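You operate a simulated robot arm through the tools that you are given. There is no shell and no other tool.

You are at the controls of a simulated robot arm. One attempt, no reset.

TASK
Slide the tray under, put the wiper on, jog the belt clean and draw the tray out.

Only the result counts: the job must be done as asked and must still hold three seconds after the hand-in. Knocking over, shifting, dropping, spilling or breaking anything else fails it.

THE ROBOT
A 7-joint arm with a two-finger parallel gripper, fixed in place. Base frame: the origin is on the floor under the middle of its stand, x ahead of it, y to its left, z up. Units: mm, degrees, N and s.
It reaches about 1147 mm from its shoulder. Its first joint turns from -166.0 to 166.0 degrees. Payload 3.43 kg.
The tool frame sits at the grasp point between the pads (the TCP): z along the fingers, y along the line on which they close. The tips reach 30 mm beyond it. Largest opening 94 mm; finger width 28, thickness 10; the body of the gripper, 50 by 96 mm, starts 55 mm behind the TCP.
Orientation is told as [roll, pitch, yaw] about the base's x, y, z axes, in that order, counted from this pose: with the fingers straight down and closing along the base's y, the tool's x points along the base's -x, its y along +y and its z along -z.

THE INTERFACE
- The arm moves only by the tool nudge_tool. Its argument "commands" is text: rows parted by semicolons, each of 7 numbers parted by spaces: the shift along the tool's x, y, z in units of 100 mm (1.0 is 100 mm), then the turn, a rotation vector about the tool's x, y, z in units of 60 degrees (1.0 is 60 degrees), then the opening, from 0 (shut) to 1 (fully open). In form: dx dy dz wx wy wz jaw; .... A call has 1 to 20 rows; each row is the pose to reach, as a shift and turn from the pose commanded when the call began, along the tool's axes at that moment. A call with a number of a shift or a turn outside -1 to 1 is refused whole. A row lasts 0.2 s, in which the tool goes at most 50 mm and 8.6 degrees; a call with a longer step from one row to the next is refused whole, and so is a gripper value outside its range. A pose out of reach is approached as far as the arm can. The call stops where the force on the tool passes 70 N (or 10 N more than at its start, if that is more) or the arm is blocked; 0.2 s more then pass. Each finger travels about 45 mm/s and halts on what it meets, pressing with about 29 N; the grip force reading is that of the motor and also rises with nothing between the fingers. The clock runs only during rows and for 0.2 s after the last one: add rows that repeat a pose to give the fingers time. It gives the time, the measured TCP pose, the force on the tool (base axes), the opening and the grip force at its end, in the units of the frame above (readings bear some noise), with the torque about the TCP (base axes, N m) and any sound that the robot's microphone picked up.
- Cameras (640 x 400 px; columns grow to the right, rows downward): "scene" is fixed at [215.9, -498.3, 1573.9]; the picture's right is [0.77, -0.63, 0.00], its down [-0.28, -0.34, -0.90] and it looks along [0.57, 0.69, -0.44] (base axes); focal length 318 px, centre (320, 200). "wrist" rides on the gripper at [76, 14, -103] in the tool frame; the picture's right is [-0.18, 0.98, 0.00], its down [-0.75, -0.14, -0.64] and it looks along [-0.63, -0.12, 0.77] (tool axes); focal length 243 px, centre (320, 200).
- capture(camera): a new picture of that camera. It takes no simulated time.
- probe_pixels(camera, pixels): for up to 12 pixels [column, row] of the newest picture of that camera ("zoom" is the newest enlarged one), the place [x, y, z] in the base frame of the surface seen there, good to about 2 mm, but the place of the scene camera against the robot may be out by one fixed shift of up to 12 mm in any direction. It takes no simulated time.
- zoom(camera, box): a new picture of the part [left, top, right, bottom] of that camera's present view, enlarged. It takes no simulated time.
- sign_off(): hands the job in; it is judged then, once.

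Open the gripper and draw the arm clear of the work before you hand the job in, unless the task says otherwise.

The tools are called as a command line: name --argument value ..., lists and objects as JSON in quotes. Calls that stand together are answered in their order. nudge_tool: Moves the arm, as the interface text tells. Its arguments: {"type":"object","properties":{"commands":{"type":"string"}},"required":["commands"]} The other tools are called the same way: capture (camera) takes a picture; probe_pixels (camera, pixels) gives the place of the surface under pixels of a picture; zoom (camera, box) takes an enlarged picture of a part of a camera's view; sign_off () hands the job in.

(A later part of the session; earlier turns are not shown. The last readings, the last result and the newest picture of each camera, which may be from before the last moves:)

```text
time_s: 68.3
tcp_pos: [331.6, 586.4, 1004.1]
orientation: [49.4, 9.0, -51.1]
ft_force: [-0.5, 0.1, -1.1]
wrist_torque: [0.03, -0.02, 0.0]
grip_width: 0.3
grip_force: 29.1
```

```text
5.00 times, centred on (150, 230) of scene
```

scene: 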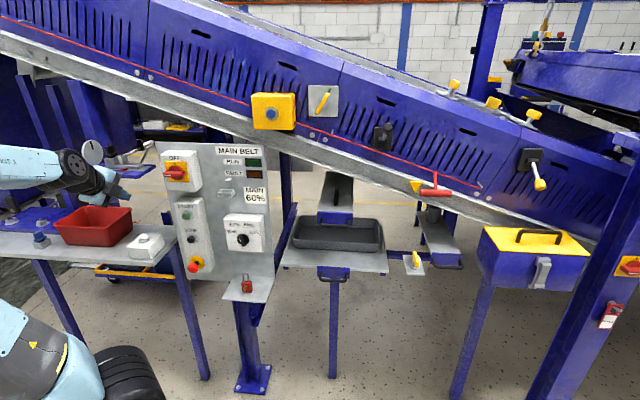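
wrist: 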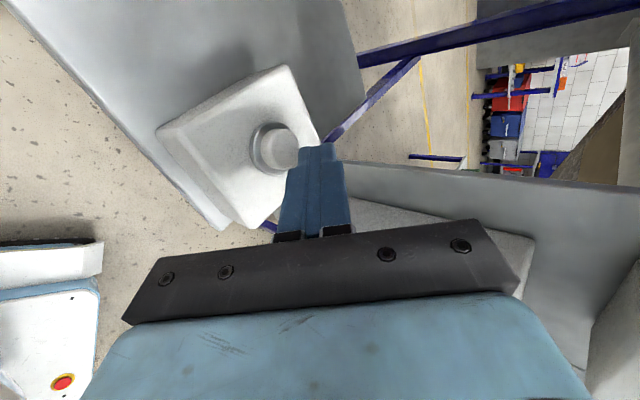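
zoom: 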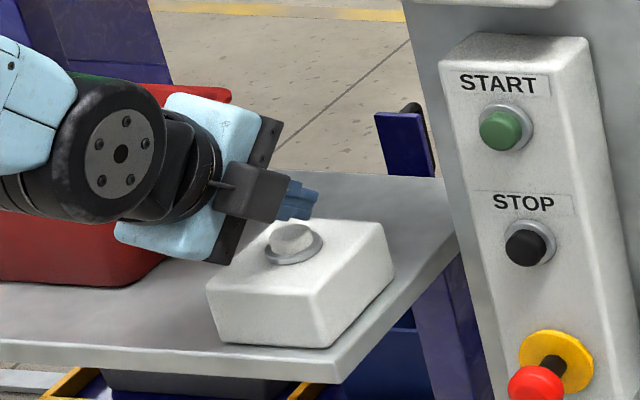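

The tip is still ~10 mm right of the button's centre. I shift left and lower to touch.

nudge_tool --commands "0.05 -0.025 -0.015 0 0 0 0; 0.095 -0.05 -0.03 0 0 0 0; 0.087 -0.087 0.002 0 0 0 0; 0.08 -0.12 0.03 0 0 0 0"

zoom --camera "scene" --box '[110, 190, 190, 270]'

zoom --camera "wrist" --box '[160, 30, 420, 240]'

```text
time_s: 69.3
tcp_pos: [316.4, 594.0, 998.6]
orientation: [49.4, 10.0, -50.5]
ft_force: [0.7, -0.9, 0.3]
wrist_torque: [0.01, 0.0, -0.02]
grip_width: 0.0
grip_force: 29.0
```

```text
5.00 times, centred on (150, 230) of scene
```

zoom: 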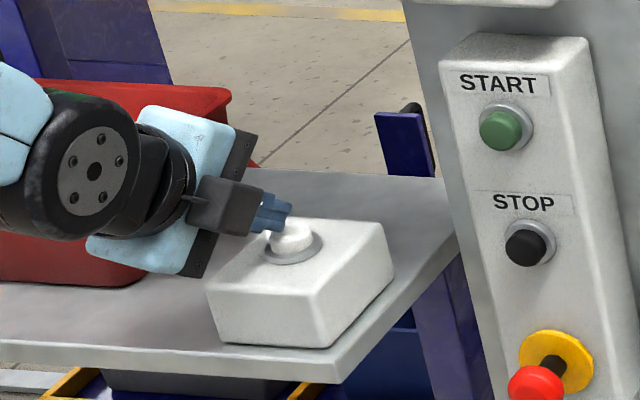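

```text
1.90 times, centred on (290, 135) of wrist
```

zoom: 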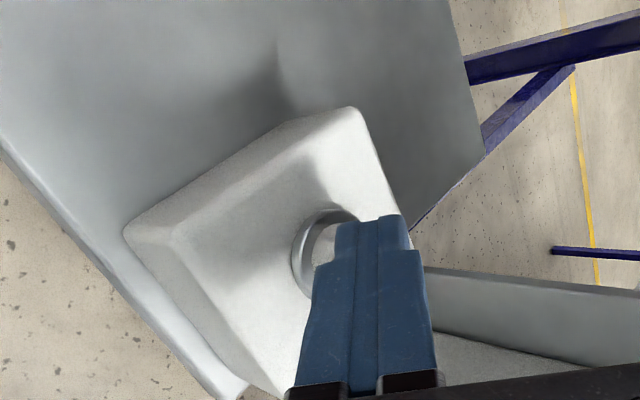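

The tip is now right above the button. I press down in small steps, 9 mm in all, watching force and sound.

nudge_tool --commands "-0.005 -0.022 0.02 0 0 0 0; -0.008 -0.037 0.0325 0 0 0 0; -0.011 -0.052 0.0455 0 0 0 0; -0.014 -0.067 0.0585 0 0 0 0"

capture --camera "scene"

```text
time_s: 70.3
tcp_pos: [317.4, 591.4, 986.3]
orientation: [49.5, 9.5, -50.7]
ft_force: [-5.1, 1.4, 13.5]
wrist_torque: [0.05, -0.14, 0.01]
grip_width: 0.0
grip_force: 28.9
heard: click
```

```text
taken
```

scene: 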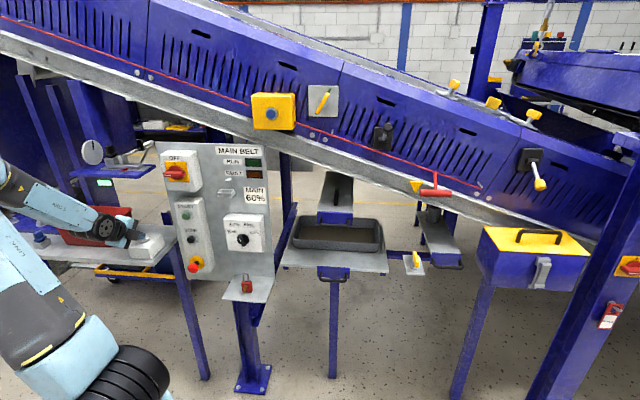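

A click was heard and the tray's inside looks brown now. I zoom to confirm.

zoom --camera "scene" --box '[280, 150, 400, 260]'

```text
3.64 times, centred on (340, 205) of scene
```

zoom: 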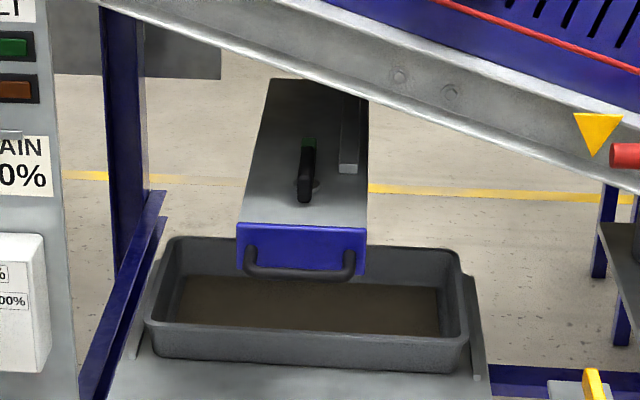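

The tray has caught brown material: the white button jogs the belt and the black lever is the wiper. I hold the button for 2 s and compare.

nudge_tool --commands "0 0 0 0 0 0 0; 0 0 0 0 0 0 0; 0 0 0 0 0 0 0; 0 0 0 0 0 0 0; 0 0 0 0 0 0 0; 0 0 0 0 0 0 0; 0 0 0 0 0 0 0; 0 0 0 0 0 0 0; 0 0 0 0 0 0 0; 0 0 0 0 0 0 0"

zoom --camera "scene" --box '[280, 150, 400, 260]'

zoom --camera "scene" --box '[110, 190, 190, 270]'

```text
time_s: 72.5
tcp_pos: [320.2, 590.7, 983.9]
orientation: [49.5, 9.3, -50.8]
ft_force: [0.2, 0.0, 17.3]
wrist_torque: [0.04, -0.33, -0.02]
grip_width: 0.0
grip_force: 28.3
```

```text
3.64 times, centred on (340, 205) of scene
```

zoom: 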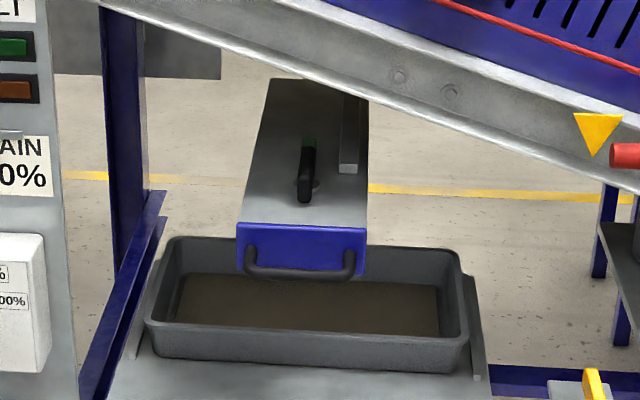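

```text
5.00 times, centred on (150, 230) of scene
```

zoom: 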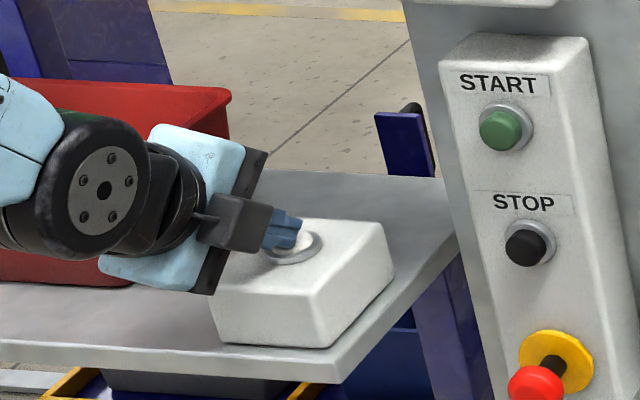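

Only a slight rise. I measure the fill height by probing, then hold 4 s more to see whether it grows with time.

probe_pixels --camera "scene" --pixels '[[320, 235], [338, 236], [360, 236], [345, 232]]'

nudge_tool --commands "0 0 0 0 0 0 0; 0 0 0 0 0 0 0; 0 0 0 0 0 0 0; 0 0 0 0 0 0 0; 0 0 0 0 0 0 0; 0 0 0 0 0 0 0; 0 0 0 0 0 0 0; 0 0 0 0 0 0 0; 0 0 0 0 0 0 0; 0 0 0 0 0 0 0; 0 0 0 0 0 0 0; 0 0 0 0 0 0 0; 0 0 0 0 0 0 0; 0 0 0 0 0 0 0; 0 0 0 0 0 0 0; 0 0 0 0 0 0 0; 0 0 0 0 0 0 0; 0 0 0 0 0 0 0; 0 0 0 0 0 0 0; 0 0 0 0 0 0 0"

capture --camera "scene"

probe_pixels --camera "scene" --pixels '[[320, 235], [338, 236], [360, 236], [345, 232]]'

zoom --camera "scene" --box '[280, 150, 400, 260]'

```text
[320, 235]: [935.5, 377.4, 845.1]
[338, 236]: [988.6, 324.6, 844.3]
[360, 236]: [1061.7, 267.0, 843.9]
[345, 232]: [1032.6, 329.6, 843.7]
```

```text
time_s: 76.7
tcp_pos: [318.6, 590.4, 984.3]
orientation: [49.5, 9.3, -51.0]
ft_force: [-0.4, 0.5, 18.0]
wrist_torque: [0.07, -0.32, 0.03]
grip_width: 0.0
grip_force: 29.0
```

```text
taken
```

scene: 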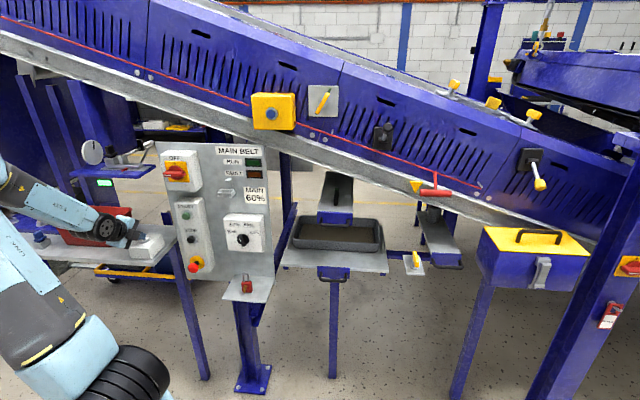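

```text
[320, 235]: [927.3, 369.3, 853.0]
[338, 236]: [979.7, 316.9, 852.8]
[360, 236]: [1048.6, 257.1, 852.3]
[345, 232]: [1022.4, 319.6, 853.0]
```

```text
3.64 times, centred on (340, 205) of scene
```

zoom: 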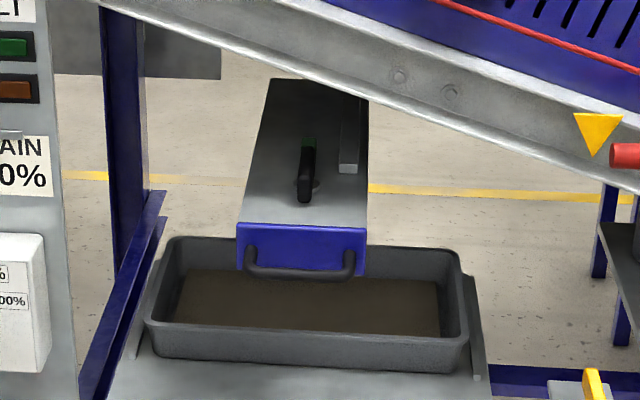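

Holding the button keeps the belt jogging (fill rose from z≈844 to 853). I hold another 4 s and watch the level (tray rim ≈870).

nudge_tool --commands "0 0 0 0 0 0 0; 0 0 0 0 0 0 0; 0 0 0 0 0 0 0; 0 0 0 0 0 0 0; 0 0 0 0 0 0 0; 0 0 0 0 0 0 0; 0 0 0 0 0 0 0; 0 0 0 0 0 0 0; 0 0 0 0 0 0 0; 0 0 0 0 0 0 0; 0 0 0 0 0 0 0; 0 0 0 0 0 0 0; 0 0 0 0 0 0 0; 0 0 0 0 0 0 0; 0 0 0 0 0 0 0; 0 0 0 0 0 0 0; 0 0 0 0 0 0 0; 0 0 0 0 0 0 0; 0 0 0 0 0 0 0; 0 0 0 0 0 0 0"

capture --camera "scene"

probe_pixels --camera "scene" --pixels '[[320, 235], [338, 236], [360, 236], [345, 232], [335, 246], [297, 232]]'

zoom --camera "scene" --box '[280, 150, 400, 260]'

```text
time_s: 80.9
tcp_pos: [318.0, 590.5, 984.4]
orientation: [49.5, 9.4, -50.8]
ft_force: [0.6, -0.1, 17.5]
wrist_torque: [0.09, -0.35, 0.04]
grip_width: 0.0
grip_force: 28.9
```

```text
taken
```

scene: 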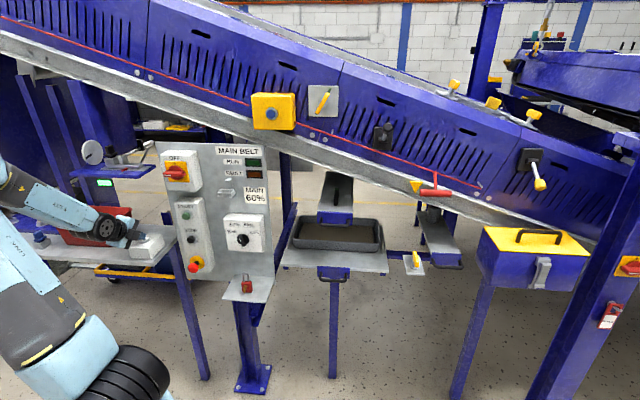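

```text
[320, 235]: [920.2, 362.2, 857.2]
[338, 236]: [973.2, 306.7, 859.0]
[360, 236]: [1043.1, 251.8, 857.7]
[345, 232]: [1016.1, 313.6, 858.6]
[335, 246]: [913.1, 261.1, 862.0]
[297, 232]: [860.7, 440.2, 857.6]
```

```text
3.64 times, centred on (340, 205) of scene
```

zoom: 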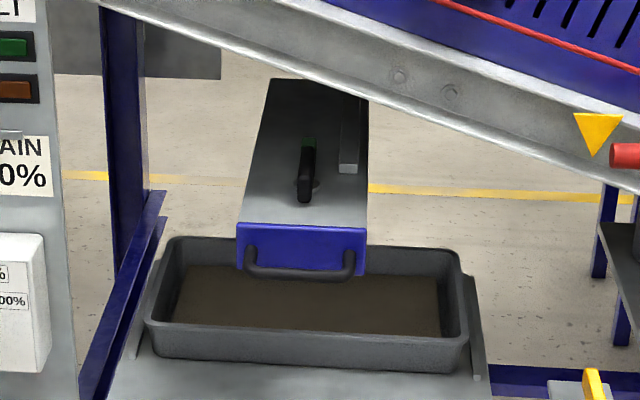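

Level now ≈858 versus rim ≈872. I hold another 4 s.

nudge_tool --commands "0 0 0 0 0 0 0; 0 0 0 0 0 0 0; 0 0 0 0 0 0 0; 0 0 0 0 0 0 0; 0 0 0 0 0 0 0; 0 0 0 0 0 0 0; 0 0 0 0 0 0 0; 0 0 0 0 0 0 0; 0 0 0 0 0 0 0; 0 0 0 0 0 0 0; 0 0 0 0 0 0 0; 0 0 0 0 0 0 0; 0 0 0 0 0 0 0; 0 0 0 0 0 0 0; 0 0 0 0 0 0 0; 0 0 0 0 0 0 0; 0 0 0 0 0 0 0; 0 0 0 0 0 0 0; 0 0 0 0 0 0 0; 0 0 0 0 0 0 0"

capture --camera "scene"

probe_pixels --camera "scene" --pixels '[[320, 235], [338, 236], [360, 236], [345, 232], [330, 238], [350, 238]]'

zoom --camera "scene" --box '[280, 150, 400, 260]'

```text
time_s: 85.1
tcp_pos: [318.7, 592.2, 984.8]
orientation: [49.6, 9.3, -50.8]
ft_force: [0.1, 0.5, 17.4]
wrist_torque: [0.07, -0.32, 0.01]
grip_width: 0.0
grip_force: 29.2
```

```text
taken
```

scene: 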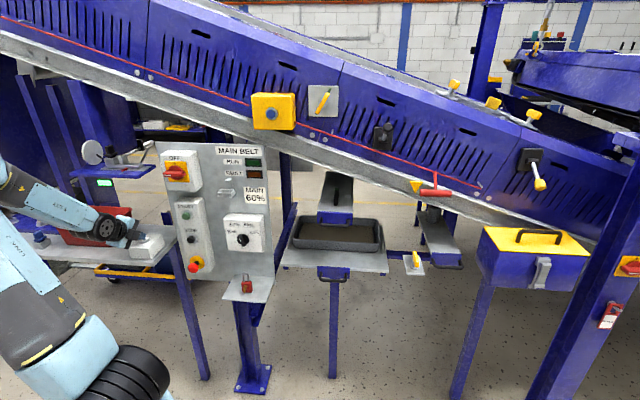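

```text
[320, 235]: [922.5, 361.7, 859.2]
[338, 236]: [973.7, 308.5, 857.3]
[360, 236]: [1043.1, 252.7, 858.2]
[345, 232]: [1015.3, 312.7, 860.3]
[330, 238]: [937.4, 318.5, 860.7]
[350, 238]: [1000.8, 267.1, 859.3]
```

```text
3.64 times, centred on (340, 205) of scene
```

zoom: 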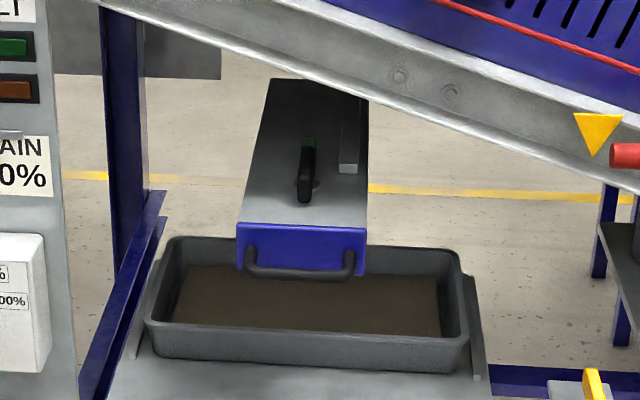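

The level has levelled off near 859, suggesting the belt is nearly or fully clean. I hold 4 s more to be sure.

nudge_tool --commands "0 0 0 0 0 0 0; 0 0 0 0 0 0 0; 0 0 0 0 0 0 0; 0 0 0 0 0 0 0; 0 0 0 0 0 0 0; 0 0 0 0 0 0 0; 0 0 0 0 0 0 0; 0 0 0 0 0 0 0; 0 0 0 0 0 0 0; 0 0 0 0 0 0 0; 0 0 0 0 0 0 0; 0 0 0 0 0 0 0; 0 0 0 0 0 0 0; 0 0 0 0 0 0 0; 0 0 0 0 0 0 0; 0 0 0 0 0 0 0; 0 0 0 0 0 0 0; 0 0 0 0 0 0 0; 0 0 0 0 0 0 0; 0 0 0 0 0 0 0"

capture --camera "scene"

probe_pixels --camera "scene" --pixels '[[320, 235], [338, 236], [360, 236], [345, 232], [330, 238], [350, 238]]'

capture --camera "wrist"

```text
time_s: 89.3
tcp_pos: [319.8, 590.6, 984.2]
orientation: [49.5, 9.3, -50.8]
ft_force: [-0.2, 0.1, 18.1]
wrist_torque: [0.07, -0.3, 0.02]
grip_width: 0.0
grip_force: 29.0
```

```text
taken
```

scene: 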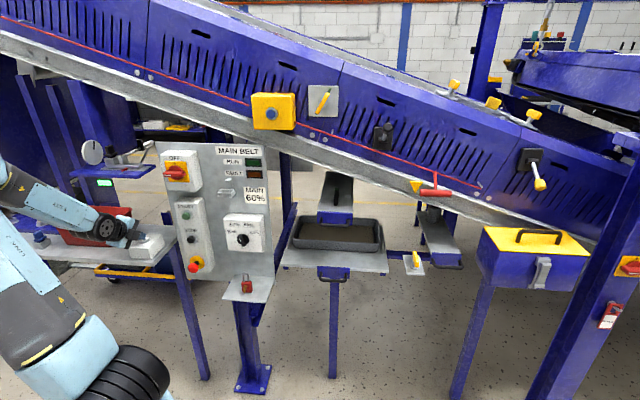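

```text
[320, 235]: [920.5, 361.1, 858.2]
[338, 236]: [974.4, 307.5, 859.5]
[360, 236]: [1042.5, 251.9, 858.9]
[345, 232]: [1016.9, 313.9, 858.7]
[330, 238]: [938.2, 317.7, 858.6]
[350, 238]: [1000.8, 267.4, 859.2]
```

```text
taken
```

wrist: 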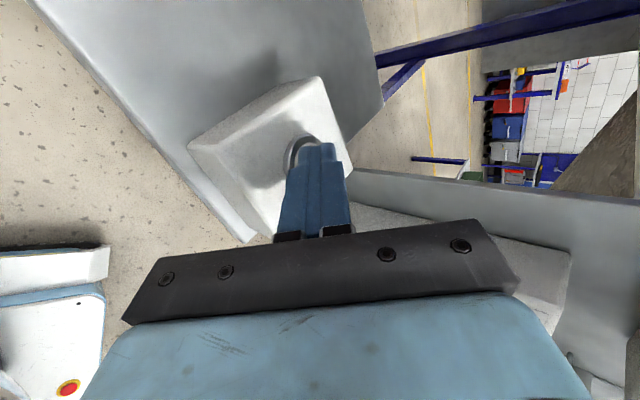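

The level holds at ≈859 over two 4 s holds, so no more comes off. I lift off the button and retreat along the way I came.

nudge_tool --commands "0.02 0.074 -0.065 0 0 0 0; 0.04 0.15 -0.13 0 0 0 0; 0.065 0.296 -0.26 0 0 0 0"

nudge_tool --commands "-0.05 0.11 -0.31 0 0 0 0; -0.1 0.22 -0.62 0 0 0 0; -0.147 0.325 -0.93 0 0 0 0"

capture --camera "scene"

capture --camera "wrist"

```text
time_s: 90.1
tcp_pos: [325.5, 587.4, 1031.3]
orientation: [49.3, 10.3, -51.2]
ft_force: [0.6, 0.6, 0.4]
wrist_torque: [0.03, 0.04, 0.03]
grip_width: 0.0
grip_force: 28.9
```

```text
time_s: 91.1
tcp_pos: [330.7, 521.3, 1106.9]
orientation: [47.2, 12.1, -54.2]
ft_force: [0.1, 0.4, -0.4]
wrist_torque: [0.0, -0.01, -0.03]
grip_width: 0.1
grip_force: 29.4
stopped in row 3: the arm was blocked; the commanded pose is now the measured one
```

```text
taken
```

scene: 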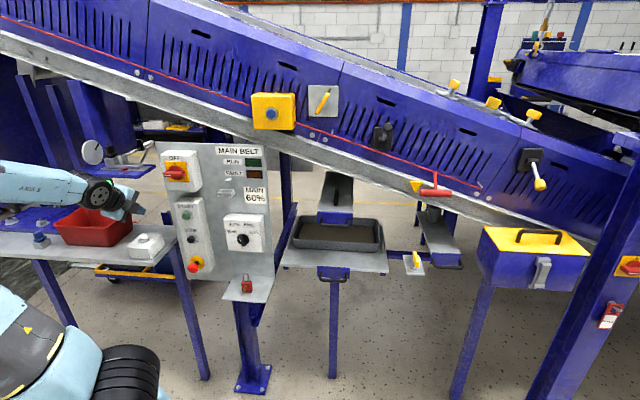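

```text
taken
```

wrist: 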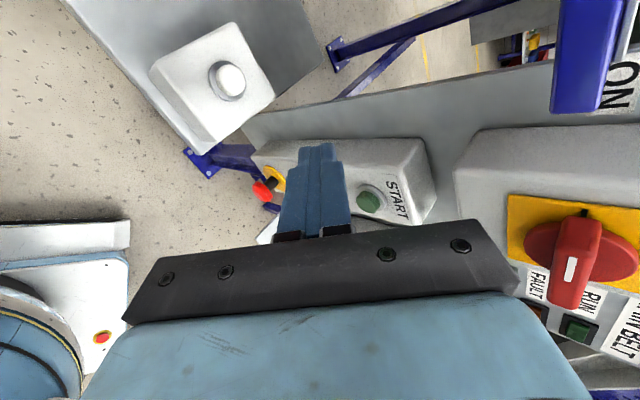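

The arm met a joint limit while backing; I go straight up and lessen the tilt instead.

nudge_tool --commands "0.05 0.18 -0.166 0.06 0 0 0; 0.105 0.36 -0.33 0.12 0 0 0; 0.16 0.54 -0.5 0.2 0 0 0; 0.21 0.718 -0.664 0.3 0 0 0"

capture --camera "scene"

```text
time_s: 92.1
tcp_pos: [327.2, 523.9, 1208.2]
orientation: [29.3, 12.0, -53.8]
ft_force: [-0.1, -0.4, -0.4]
wrist_torque: [0.01, -0.03, 0.0]
grip_width: 0.0
grip_force: 29.0
```

```text
taken
```

scene: 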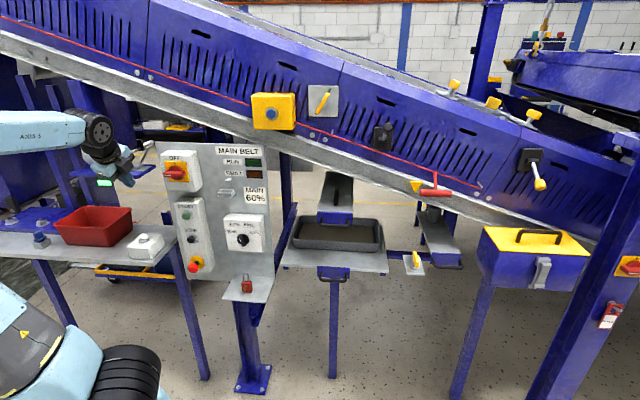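

nudge_tool --commands "-0.03 -0.02 -0.33 0.13 0 0 0; -0.07 -0.03 -0.67 0.26 0 0 0; -0.1 -0.05 -1.0 0.39 0 0 0"

nudge_tool --commands "-0.33 0 -0.1 0 0 0 0; -0.67 0 -0.2 0 0 0 0; -1.0 0 -0.3 0 0 0 0"

capture --camera "scene"

```text
time_s: 92.9
tcp_pos: [297.7, 472.7, 1289.1]
orientation: [6.1, 11.7, -53.7]
ft_force: [-0.6, -0.4, -0.4]
wrist_torque: [-0.03, -0.05, 0.01]
grip_width: 0.0
grip_force: 29.1
```

```text
time_s: 93.7
tcp_pos: [358.3, 384.3, 1296.9]
orientation: [6.1, 11.9, -53.9]
ft_force: [-0.9, 0.5, 0.6]
wrist_torque: [-0.01, -0.06, -0.01]
grip_width: 0.2
grip_force: 29.2
```

```text
taken
```

scene: 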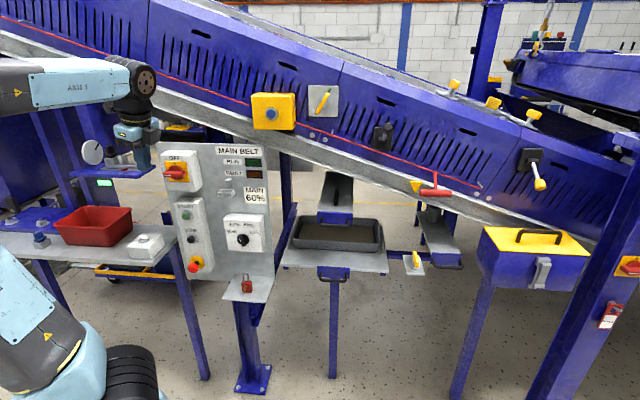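

I straighten the tool and swing right in front of the panel.

nudge_tool --commands "-0.24 -0.05 -0.06 0.025 -0.05 -0.037 0; -0.49 -0.1 -0.11 0.05 -0.1 -0.074 0; -0.73 -0.16 -0.17 0.075 -0.15 -0.11 0; -0.975 -0.208 -0.228 0.1 -0.198 -0.148 0"

nudge_tool --commands "-0.33 -0.03 0 0 0 0 0; -0.67 -0.06 0 0 0 0 0; -1.0 -0.1 0 0 0 0 0"

nudge_tool --commands "-0.33 -0.03 0.1 0 0 0 0.3; -0.67 -0.06 0.2 0 0 0 0.3; -1.0 -0.1 0.3 0 0 0 0.3"

nudge_tool --commands "-0.33 -0.03 0.2 0 0 0 0.3; -0.67 -0.06 0.4 0 0 0 0.3; -1.0 -0.1 0.6 0 0 0 0.3"

capture --camera "scene"

```text
time_s: 94.7
tcp_pos: [399.7, 289.9, 1296.1]
orientation: [0.9, -0.6, -45.7]
ft_force: [0.4, 0.3, 0.4]
wrist_torque: [-0.01, -0.01, -0.01]
grip_width: 0.0
grip_force: 29.3
```

```text
time_s: 95.5
tcp_pos: [462.5, 213.1, 1295.6]
orientation: [0.9, -0.7, -45.7]
ft_force: [0.1, 1.3, 0.3]
wrist_torque: [-0.03, -0.02, -0.03]
grip_width: 0.0
grip_force: 28.8
```

```text
time_s: 96.3
tcp_pos: [526.7, 132.4, 1267.9]
orientation: [0.9, -0.5, -45.8]
ft_force: [-0.1, 0.8, 0.0]
wrist_torque: [-0.01, -0.07, 0.01]
grip_width: 28.1
grip_force: 0.2
```

```text
time_s: 97.1
tcp_pos: [590.9, 51.9, 1214.1]
orientation: [0.9, -0.5, -45.7]
ft_force: [-0.1, 0.4, -0.5]
wrist_torque: [-0.01, -0.05, 0.02]
grip_width: 28.3
grip_force: 0.0
```

```text
taken
```

scene: 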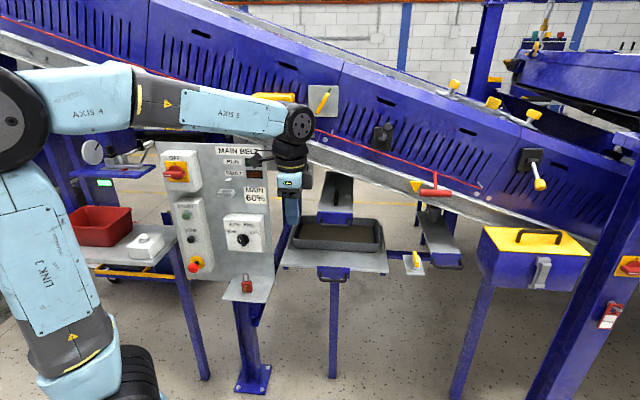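

nudge_tool --commands "-0.13 0 0.33 0 0 0 0.3; -0.27 0 0.67 0 0 0 0.3; -0.4 0 1.0 0 0 0 0.3"

nudge_tool --commands "-0.13 0 0.33 0 0 0 0.3; -0.27 0 0.67 0 0 0 0.3; -0.4 0 1.0 0 0 0 0.3"

nudge_tool --commands "0 0.1 0.14 -0.14 0 0 0.3; 0 0.2 0.28 -0.28 0 0 0.3; 0 0.3 0.42 -0.42 0 0 0.3; 0 0.4 0.56 -0.56 0 0 0.3; 0 0.5 0.7 -0.7 0 0 0.3; 0 0.6 0.84 -0.84 0 0 0.3; 0 0.7 0.98 -0.98 0 0 0.3"

capture --camera "wrist"

capture --camera "scene"

```text
time_s: 97.9
tcp_pos: [620.4, 23.2, 1109.0]
orientation: [0.9, -0.6, -45.7]
ft_force: [-0.5, 0.4, 0.1]
wrist_torque: [-0.02, -0.02, -0.01]
grip_width: 27.8
grip_force: 0.1
```

```text
time_s: 98.7
tcp_pos: [649.0, -2.9, 1008.8]
orientation: [0.8, -0.4, -45.6]
ft_force: [0.2, 0.2, 0.3]
wrist_torque: [0.0, -0.02, 0.02]
grip_width: 28.1
grip_force: 0.0
```

```text
time_s: 100.3
tcp_pos: [700.7, 46.8, 911.6]
orientation: [59.7, -0.5, -45.8]
ft_force: [0.3, 0.1, 0.2]
wrist_torque: [0.0, 0.03, -0.05]
grip_width: 28.6
grip_force: 0.1
```

```text
taken
```

wrist: 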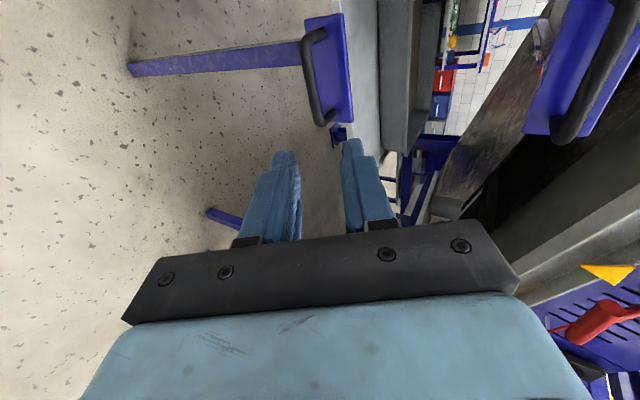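

```text
taken
```

scene: 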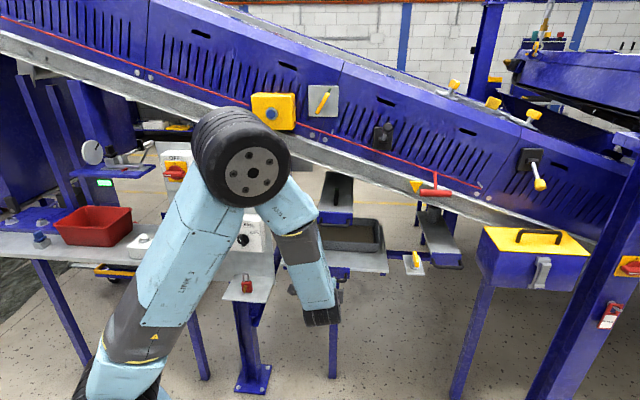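

The belt underside is in the right part of the wrist picture (500,130). I zoom to check it is clean and probe the handle bar.

zoom --camera "wrist" --box '[380, 0, 640, 260]'

zoom --camera "wrist" --box '[270, 0, 400, 170]'

probe_pixels --camera "wrist" --pixels '[[307, 60], [310, 80], [313, 95], [318, 110], [314, 70], [318, 33], [325, 120], [335, 70], [500, 130], [480, 170]]'

```text
1.54 times, centred on (510, 130) of wrist
```

zoom: 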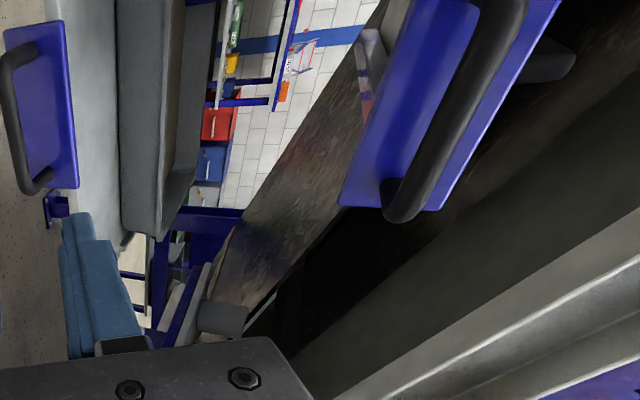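

```text
2.35 times, centred on (335, 85) of wrist
```

zoom: 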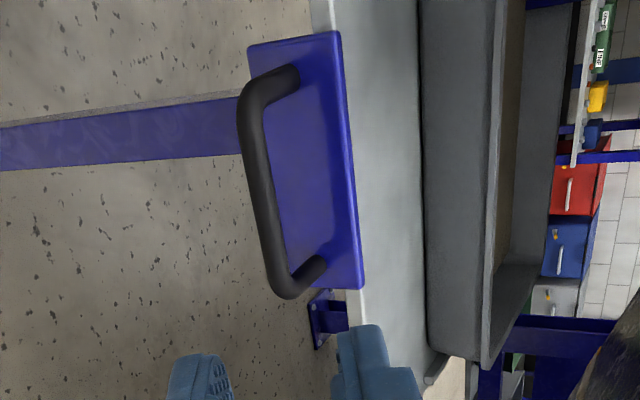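

```text
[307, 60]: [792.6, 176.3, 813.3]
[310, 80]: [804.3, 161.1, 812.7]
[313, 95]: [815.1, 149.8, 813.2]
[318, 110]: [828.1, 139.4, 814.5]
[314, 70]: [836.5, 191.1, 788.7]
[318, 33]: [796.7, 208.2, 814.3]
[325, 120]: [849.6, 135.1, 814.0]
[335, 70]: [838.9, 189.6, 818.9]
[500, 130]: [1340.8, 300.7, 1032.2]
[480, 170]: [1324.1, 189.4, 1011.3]
```

The tan plates are gone from the visible belt. I zoom further along the belt both ways to verify.

zoom --camera "wrist" --box '[430, 90, 560, 230]'

zoom --camera "wrist" --box '[500, 0, 640, 130]'

```text
2.86 times, centred on (495, 160) of wrist
```

zoom: 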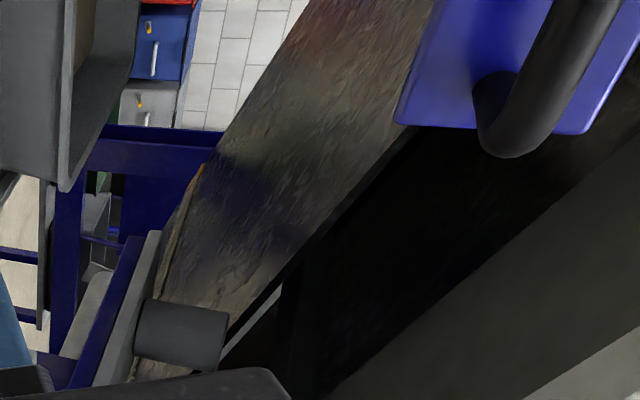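

```text
3.08 times, centred on (570, 65) of wrist
```

zoom: 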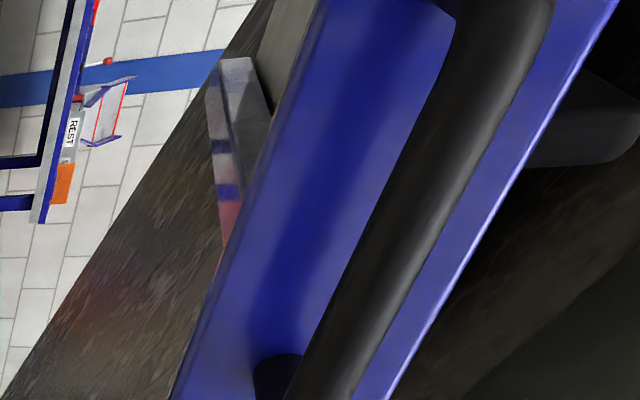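

Looks clean there. To check the stretch left of drawer 1 too, I shift right 110 mm and level the tool for a view along the underside.

nudge_tool --commands "-0.25 0 -0.1 -0.125 0 0 0.3; -0.5 0 -0.2 -0.25 0 0 0.3; -0.75 0 -0.3 -0.375 0 0 0.3; -1.0 0 -0.4 -0.5 0 0 0.3"

capture --camera "wrist"

zoom --camera "wrist" --box '[380, 0, 640, 260]'

```text
time_s: 101.3
tcp_pos: [744.5, -50.2, 932.2]
orientation: [89.8, -0.5, -45.7]
ft_force: [0.0, 1.5, 0.8]
wrist_torque: [0.01, 0.0, 0.01]
grip_width: 28.3
grip_force: 0.0
```

```text
taken
```

wrist: 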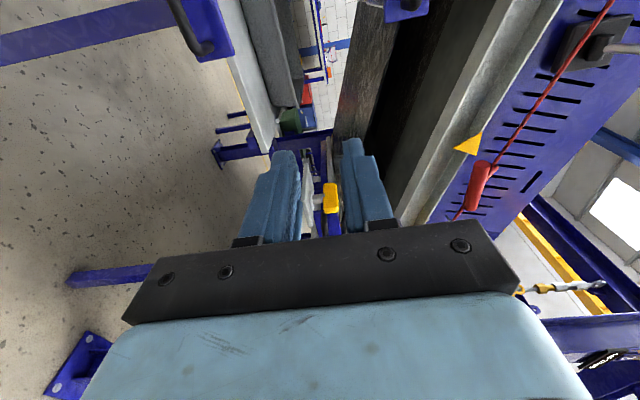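

```text
1.54 times, centred on (510, 130) of wrist
```

zoom: 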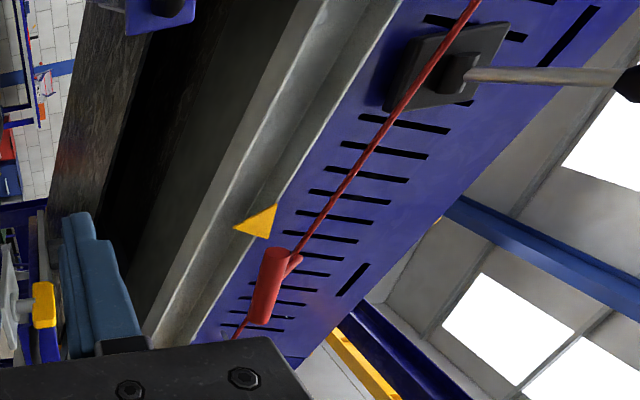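

The lever is still up. I roll the wrist -90° to get the wide underside view used before, covering the belt left of drawer 1.

nudge_tool --commands "0 0 0 0 0 -0.125 0.3; 0 0 0 0 0 -0.25 0.3; 0 0.1 0 0 0 -0.375 0.3; 0 0.2 0 0 0 -0.5 0.3; 0 0.3 0 0 0 -0.625 0.3; 0 0.4 0 0 0 -0.75 0.3"

nudge_tool --commands "0 0 0 0 0 -0.125 0.3; 0 0 0 0 0 -0.25 0.3; -0.1 0.1 0 0 0 -0.375 0.3; -0.2 0.2 0 0 0 -0.5 0.3; -0.3 0.3 0 0 0 -0.625 0.3; -0.4 0.4 0 0 0 -0.75 0.3"

capture --camera "wrist"

zoom --camera "wrist" --box '[80, 0, 580, 140]'

```text
time_s: 102.7
tcp_pos: [746.6, -48.3, 973.8]
orientation: [89.5, -45.5, -45.4]
ft_force: [0.3, -0.7, -0.5]
wrist_torque: [-0.03, 0.01, 0.02]
grip_width: 28.3
grip_force: 0.1
```

```text
time_s: 104.1
tcp_pos: [746.1, -47.4, 1030.9]
orientation: [-59.9, -89.3, 104.1]
ft_force: [1.2, -0.4, 0.4]
wrist_torque: [0.02, -0.04, 0.01]
grip_width: 28.1
grip_force: 0.1
```

```text
taken
```

wrist: 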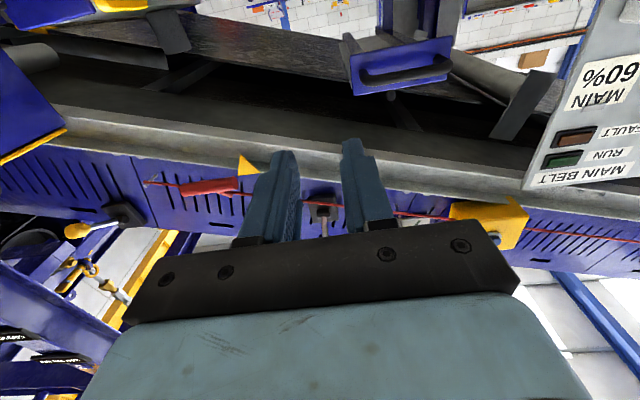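

```text
1.28 times, centred on (330, 70) of wrist
```

zoom: 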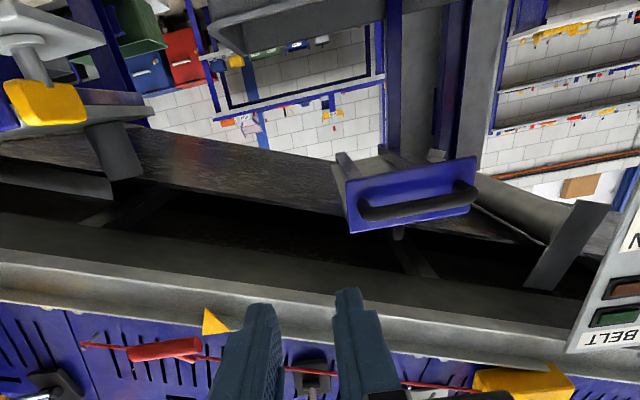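

The formerly tan patches at both sides of drawer 1 are gone in this view. I zoom on the left and right stretches for certainty.

zoom --camera "wrist" --box '[60, 0, 350, 110]'

zoom --camera "wrist" --box '[330, 20, 600, 150]'

```text
2.21 times, centred on (205, 55) of wrist
```

zoom: 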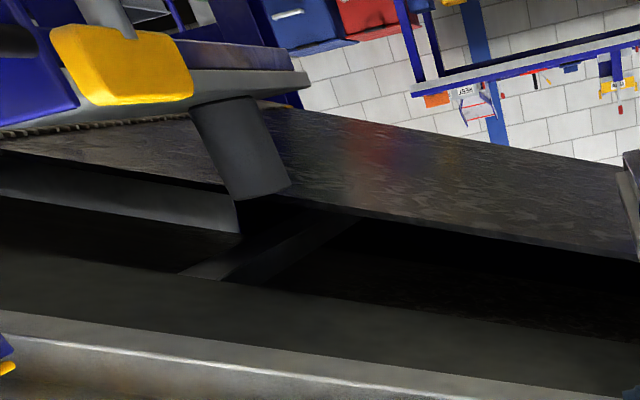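

```text
2.37 times, centred on (465, 85) of wrist
```

zoom: 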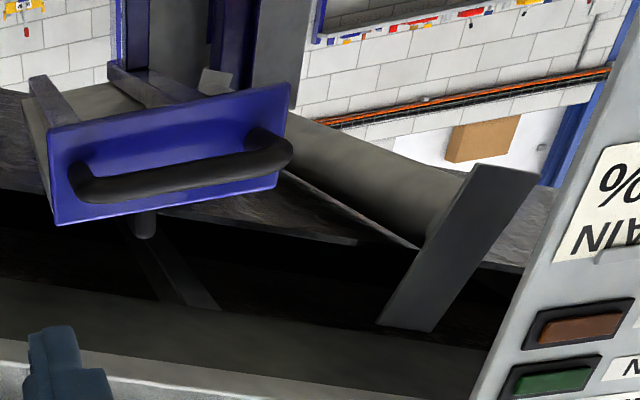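

The belt is clean on both sides. Now I re-orient to grip the tray handle again: roll the wrist back +90°, tilt 30° down and go to the pre-approach point.

nudge_tool --commands "0.07 0.08 0 0 0 0.125 0.3; 0.13 0.17 0 0 0 0.25 0.3; 0.2 0.25 0 0 0 0.375 0.3; 0.27 0.33 0 0 0 0.5 0.3; 0.33 0.42 0 0 0 0.625 0.3; 0.4 0.5 0 0 0 0.75 0.3"

nudge_tool --commands "0.12 0 0 0 0 0.125 0.3; 0.24 0 0 0 0 0.25 0.3; 0.35 0 0 0 0 0.375 0.3; 0.47 0 0 0 0 0.5 0.3; 0.59 0 0 0 0 0.625 0.3; 0.707 0 0 0 0 0.75 0.3"

nudge_tool --commands "0 -0.2 0.25 0.125 0 0 0.32; 0 -0.4 0.5 0.25 0 0 0.32; 0 -0.6 0.75 0.375 0 0 0.32; 0 -0.79 1.0 0.5 0 0 0.32; 0 -0.79 1.0 0.5 0 0 0.32"

capture --camera "wrist"

zoom --camera "wrist" --box '[240, 10, 400, 240]'

```text
time_s: 105.5
tcp_pos: [712.2, -12.1, 988.9]
orientation: [89.5, -45.5, -45.6]
ft_force: [-0.5, -0.2, 0.7]
wrist_torque: [-0.01, -0.03, -0.04]
grip_width: 28.2
grip_force: 0.0
```

```text
time_s: 106.9
tcp_pos: [678.7, 21.5, 939.1]
orientation: [89.7, -0.4, -45.8]
ft_force: [0.3, 0.1, -0.4]
wrist_torque: [-0.02, 0.0, -0.02]
grip_width: 28.2
grip_force: 0.1
```

```text
time_s: 108.1
tcp_pos: [749.1, 91.6, 859.8]
orientation: [59.6, -0.6, -45.8]
ft_force: [0.1, -0.2, 0.2]
wrist_torque: [0.0, 0.02, -0.02]
grip_width: 30.2
grip_force: 0.2
```

```text
taken
```

wrist: 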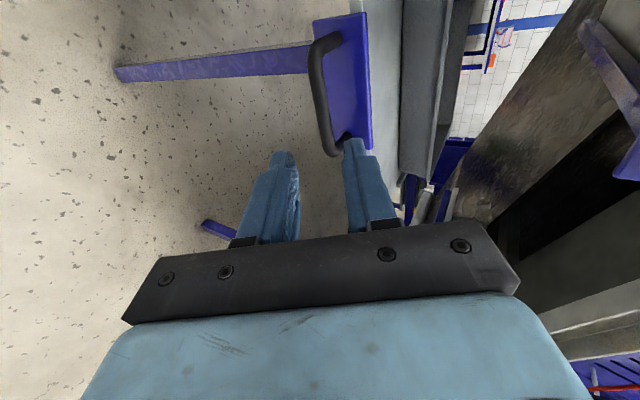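

```text
1.74 times, centred on (320, 125) of wrist
```

zoom: 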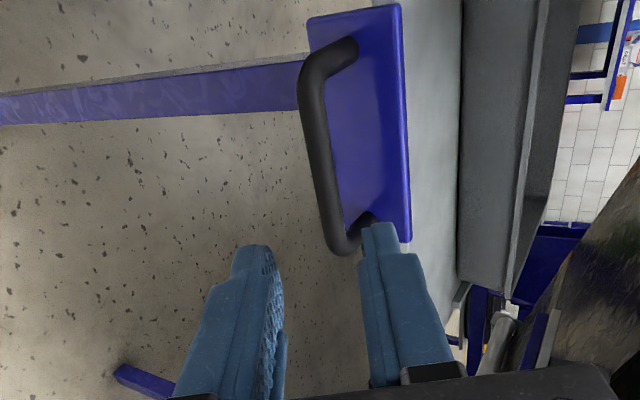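

Same relative pose as in the first approach. I advance 100 mm along the tool and close on the bar.

nudge_tool --commands "0.05 0.005 0.25 0 0 0 0.32; 0.05 0.01 0.5 0 0 0 0.32; 0.05 0.02 0.75 0 0 0 0.32; 0.05 0.022 0.99 0 0 0 0.32; 0.05 0.022 0.99 0 0 0 0.32"

zoom --camera "wrist" --box '[200, 50, 440, 260]'

```text
time_s: 109.3
tcp_pos: [808.2, 157.6, 811.8]
orientation: [59.7, -0.5, -45.8]
ft_force: [-0.8, -0.4, -0.5]
wrist_torque: [0.02, -0.04, 0.01]
grip_width: 30.2
grip_force: 0.0
```

```text
1.90 times, centred on (320, 155) of wrist
```

zoom: 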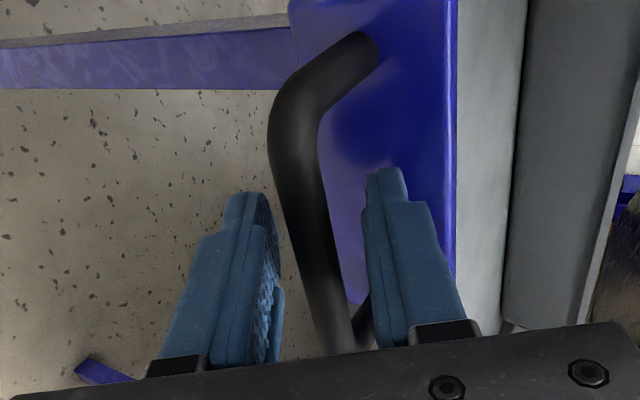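

The bar lies between the fingers, slightly low; I shift 2 mm and close.

nudge_tool --commands "0 -0.015 0 0 0 0 0.25; 0 -0.015 0 0 0 0 0; 0 -0.015 0 0 0 0 0; 0 -0.015 0 0 0 0 0; 0 -0.015 0 0 0 0 0"

```text
time_s: 110.5
tcp_pos: [807.8, 155.8, 811.9]
orientation: [59.7, -0.5, -45.9]
ft_force: [-5.6, -6.1, 25.0]
wrist_torque: [0.86, 0.7, -0.32]
grip_width: 12.4
grip_force: 45.7
```

Gripped. I draw the tray out slowly, 100 mm per call, in 10 mm steps.

nudge_tool --commands "0 -0.045 -0.087 0 0 0 0; 0 -0.095 -0.173 0 0 0 0; 0 -0.145 -0.26 0 0 0 0; 0 -0.195 -0.346 0 0 0 0; 0 -0.245 -0.433 0 0 0 0; 0 -0.295 -0.52 0 0 0 0; 0 -0.345 -0.606 0 0 0 0; 0 -0.395 -0.693 0 0 0 0; 0 -0.445 -0.78 0 0 0 0; 0 -0.495 -0.866 0 0 0 0"

capture --camera "scene"

```text
time_s: 112.7
tcp_pos: [735.0, 84.6, 811.4]
orientation: [59.8, -0.5, -45.9]
ft_force: [24.4, -23.8, 23.4]
wrist_torque: [0.87, 0.65, -0.66]
grip_width: 11.8
grip_force: 45.0
```

```text
taken
```

scene: 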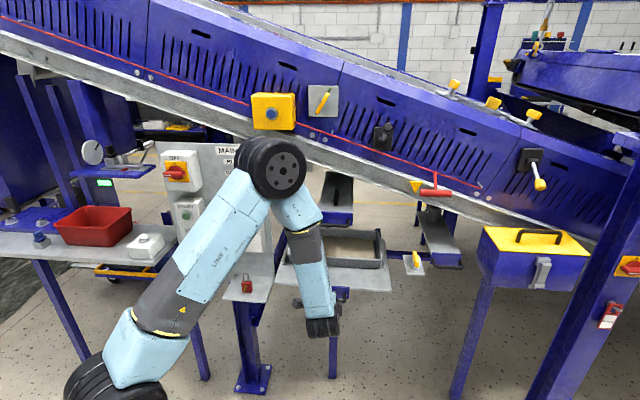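

The tray comes out with its load; a small sideways force builds up from a 0.8° yaw error, which I correct while pulling 100 mm more.

nudge_tool --commands "-0.012 -0.045 -0.087 0 0 0 0; -0.014 -0.095 -0.173 0 0 0 0; -0.015 -0.145 -0.26 0 0 0 0; -0.017 -0.195 -0.346 0 0 0 0; -0.018 -0.245 -0.433 0 0 0 0; -0.02 -0.295 -0.52 0 0 0 0; -0.021 -0.345 -0.606 0 0 0 0; -0.023 -0.395 -0.693 0 0 0 0; -0.024 -0.445 -0.78 0 0 0 0; -0.026 -0.495 -0.866 0 0 0 0"

capture --camera "scene"

```text
time_s: 114.9
tcp_pos: [665.9, 15.3, 812.0]
orientation: [59.5, -0.4, -45.9]
ft_force: [17.6, -17.8, -21.9]
wrist_torque: [0.0, 0.19, -1.27]
grip_width: 11.8
grip_force: 45.2
```

```text
taken
```

scene: 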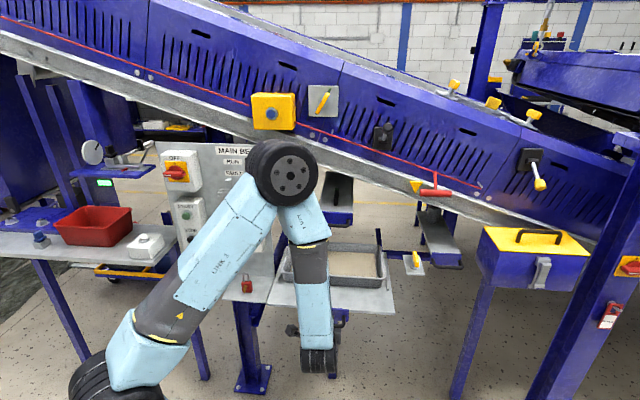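

Now 73 mm remain to the starting position. I pull the rest, gently, expecting the outer stop.

nudge_tool --commands "-0.008 -0.05 -0.08 0 0 0 0; -0.01 -0.1 -0.167 0 0 0 0; -0.011 -0.15 -0.254 0 0 0 0; -0.013 -0.2 -0.34 0 0 0 0; -0.014 -0.25 -0.427 0 0 0 0; -0.016 -0.3 -0.513 0 0 0 0; -0.017 -0.34 -0.583 0 0 0 0; -0.018 -0.365 -0.627 0 0 0 0"

capture --camera "scene"

```text
time_s: 116.7
tcp_pos: [615.3, -35.6, 812.7]
orientation: [59.6, -0.4, -45.6]
ft_force: [11.1, 19.9, -35.3]
wrist_torque: [0.84, 0.98, -0.32]
grip_width: 12.1
grip_force: 44.6
```

```text
taken
```

scene: 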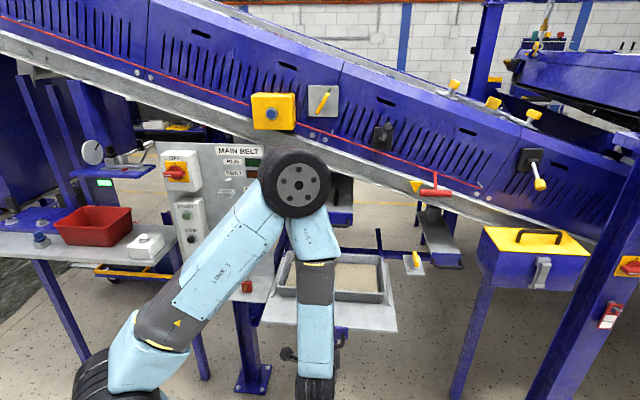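

The tray is back out (n≈410) with 22 N building along n, i.e. at or near the outer stop. I pull 3 mm more to make sure.

nudge_tool --commands "0 -0.008 -0.012 0 0 0 0; 0 -0.017 -0.023 0 0 0 0; 0 -0.017 -0.023 0 0 0 0"

zoom --camera "scene" --box '[220, 150, 440, 400]'

```text
time_s: 117.5
tcp_pos: [614.1, -37.3, 813.3]
orientation: [59.8, -0.5, -45.6]
ft_force: [22.0, 30.6, -9.6]
wrist_torque: [0.91, 0.73, -0.44]
grip_width: 12.0
grip_force: 44.3
```

```text
1.60 times, centred on (330, 275) of scene
```

zoom: 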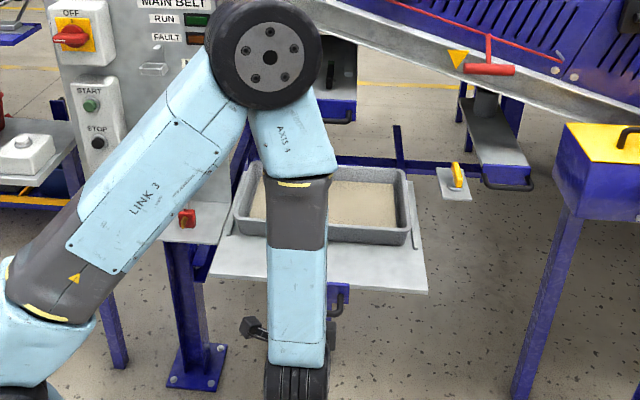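

It is at the outer stop (force rises without further travel). I relax, open the fingers and back away.

nudge_tool --commands "0 0.01 0.014 0 0 0 0; 0 0.01 0.014 0 0 0 0.15; 0 0.01 0.014 0 0 0 0.33; 0 0.01 0.014 0 0 0 0.33; 0 0 -0.15 0 0 0 0.33; 0 0 -0.4 0 0 0 0.33; 0 0 -0.7 0 0 0 0.33; 0 0 -1.0 0 0 0 0.33"

capture --camera "wrist"

capture --camera "scene"

```text
time_s: 119.3
tcp_pos: [556.6, -107.6, 864.3]
orientation: [59.7, -0.4, -45.7]
ft_force: [0.4, -0.6, 0.3]
wrist_torque: [0.0, -0.03, 0.0]
grip_width: 31.0
grip_force: 0.0
out of reach, approached as far as the arm can: row 7, 8
```

```text
taken
```

wrist: 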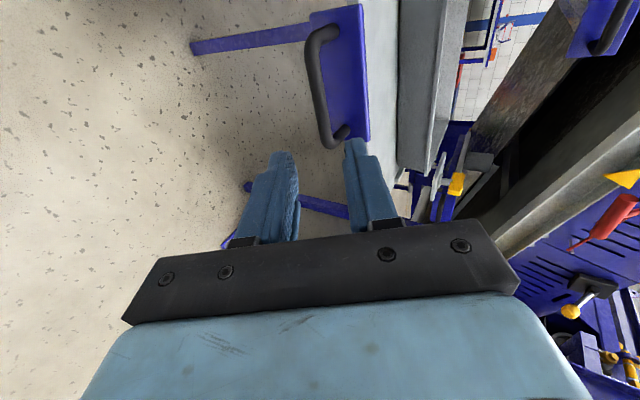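

```text
taken
```

scene: 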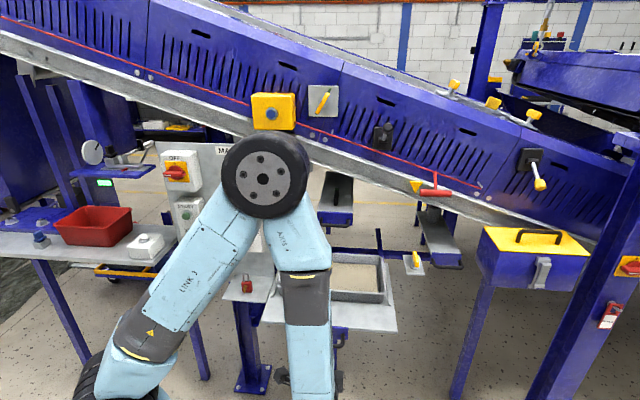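

Released cleanly. I raise the arm well clear and open the gripper fully, then review the whole scene before handing in.

nudge_tool --commands "0 0.25 -0.14 0.06 0 0 0.6; 0 0.5 -0.28 0.12 0 0 1; 0 0.75 -0.43 0.18 0 0 1; 0 0.97 -0.56 0.25 0 0 1"

nudge_tool --commands "0 0.2 -0.2 0 0 0 1; 0.1 0.4 -0.4 0.1 0 0 1; 0.2 0.6 -0.6 0.2 0 0 1; 0.3 0.8 -0.8 0.3 0 0 1"

capture --camera "scene"

```text
time_s: 120.3
tcp_pos: [558.2, -106.1, 975.6]
orientation: [44.6, -0.5, -45.7]
ft_force: [0.0, 1.7, -0.6]
wrist_torque: [0.04, 0.0, 0.05]
grip_width: 94.0
grip_force: 0.0
```

```text
time_s: 121.3
tcp_pos: [539.4, -84.7, 1089.9]
orientation: [26.7, -0.5, -45.6]
ft_force: [0.5, -0.7, -1.1]
wrist_torque: [0.02, 0.01, 0.0]
grip_width: 94.2
grip_force: 0.1
```

```text
taken
```

scene: 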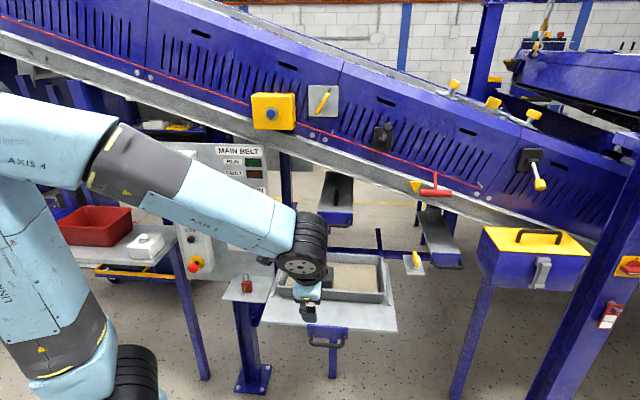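

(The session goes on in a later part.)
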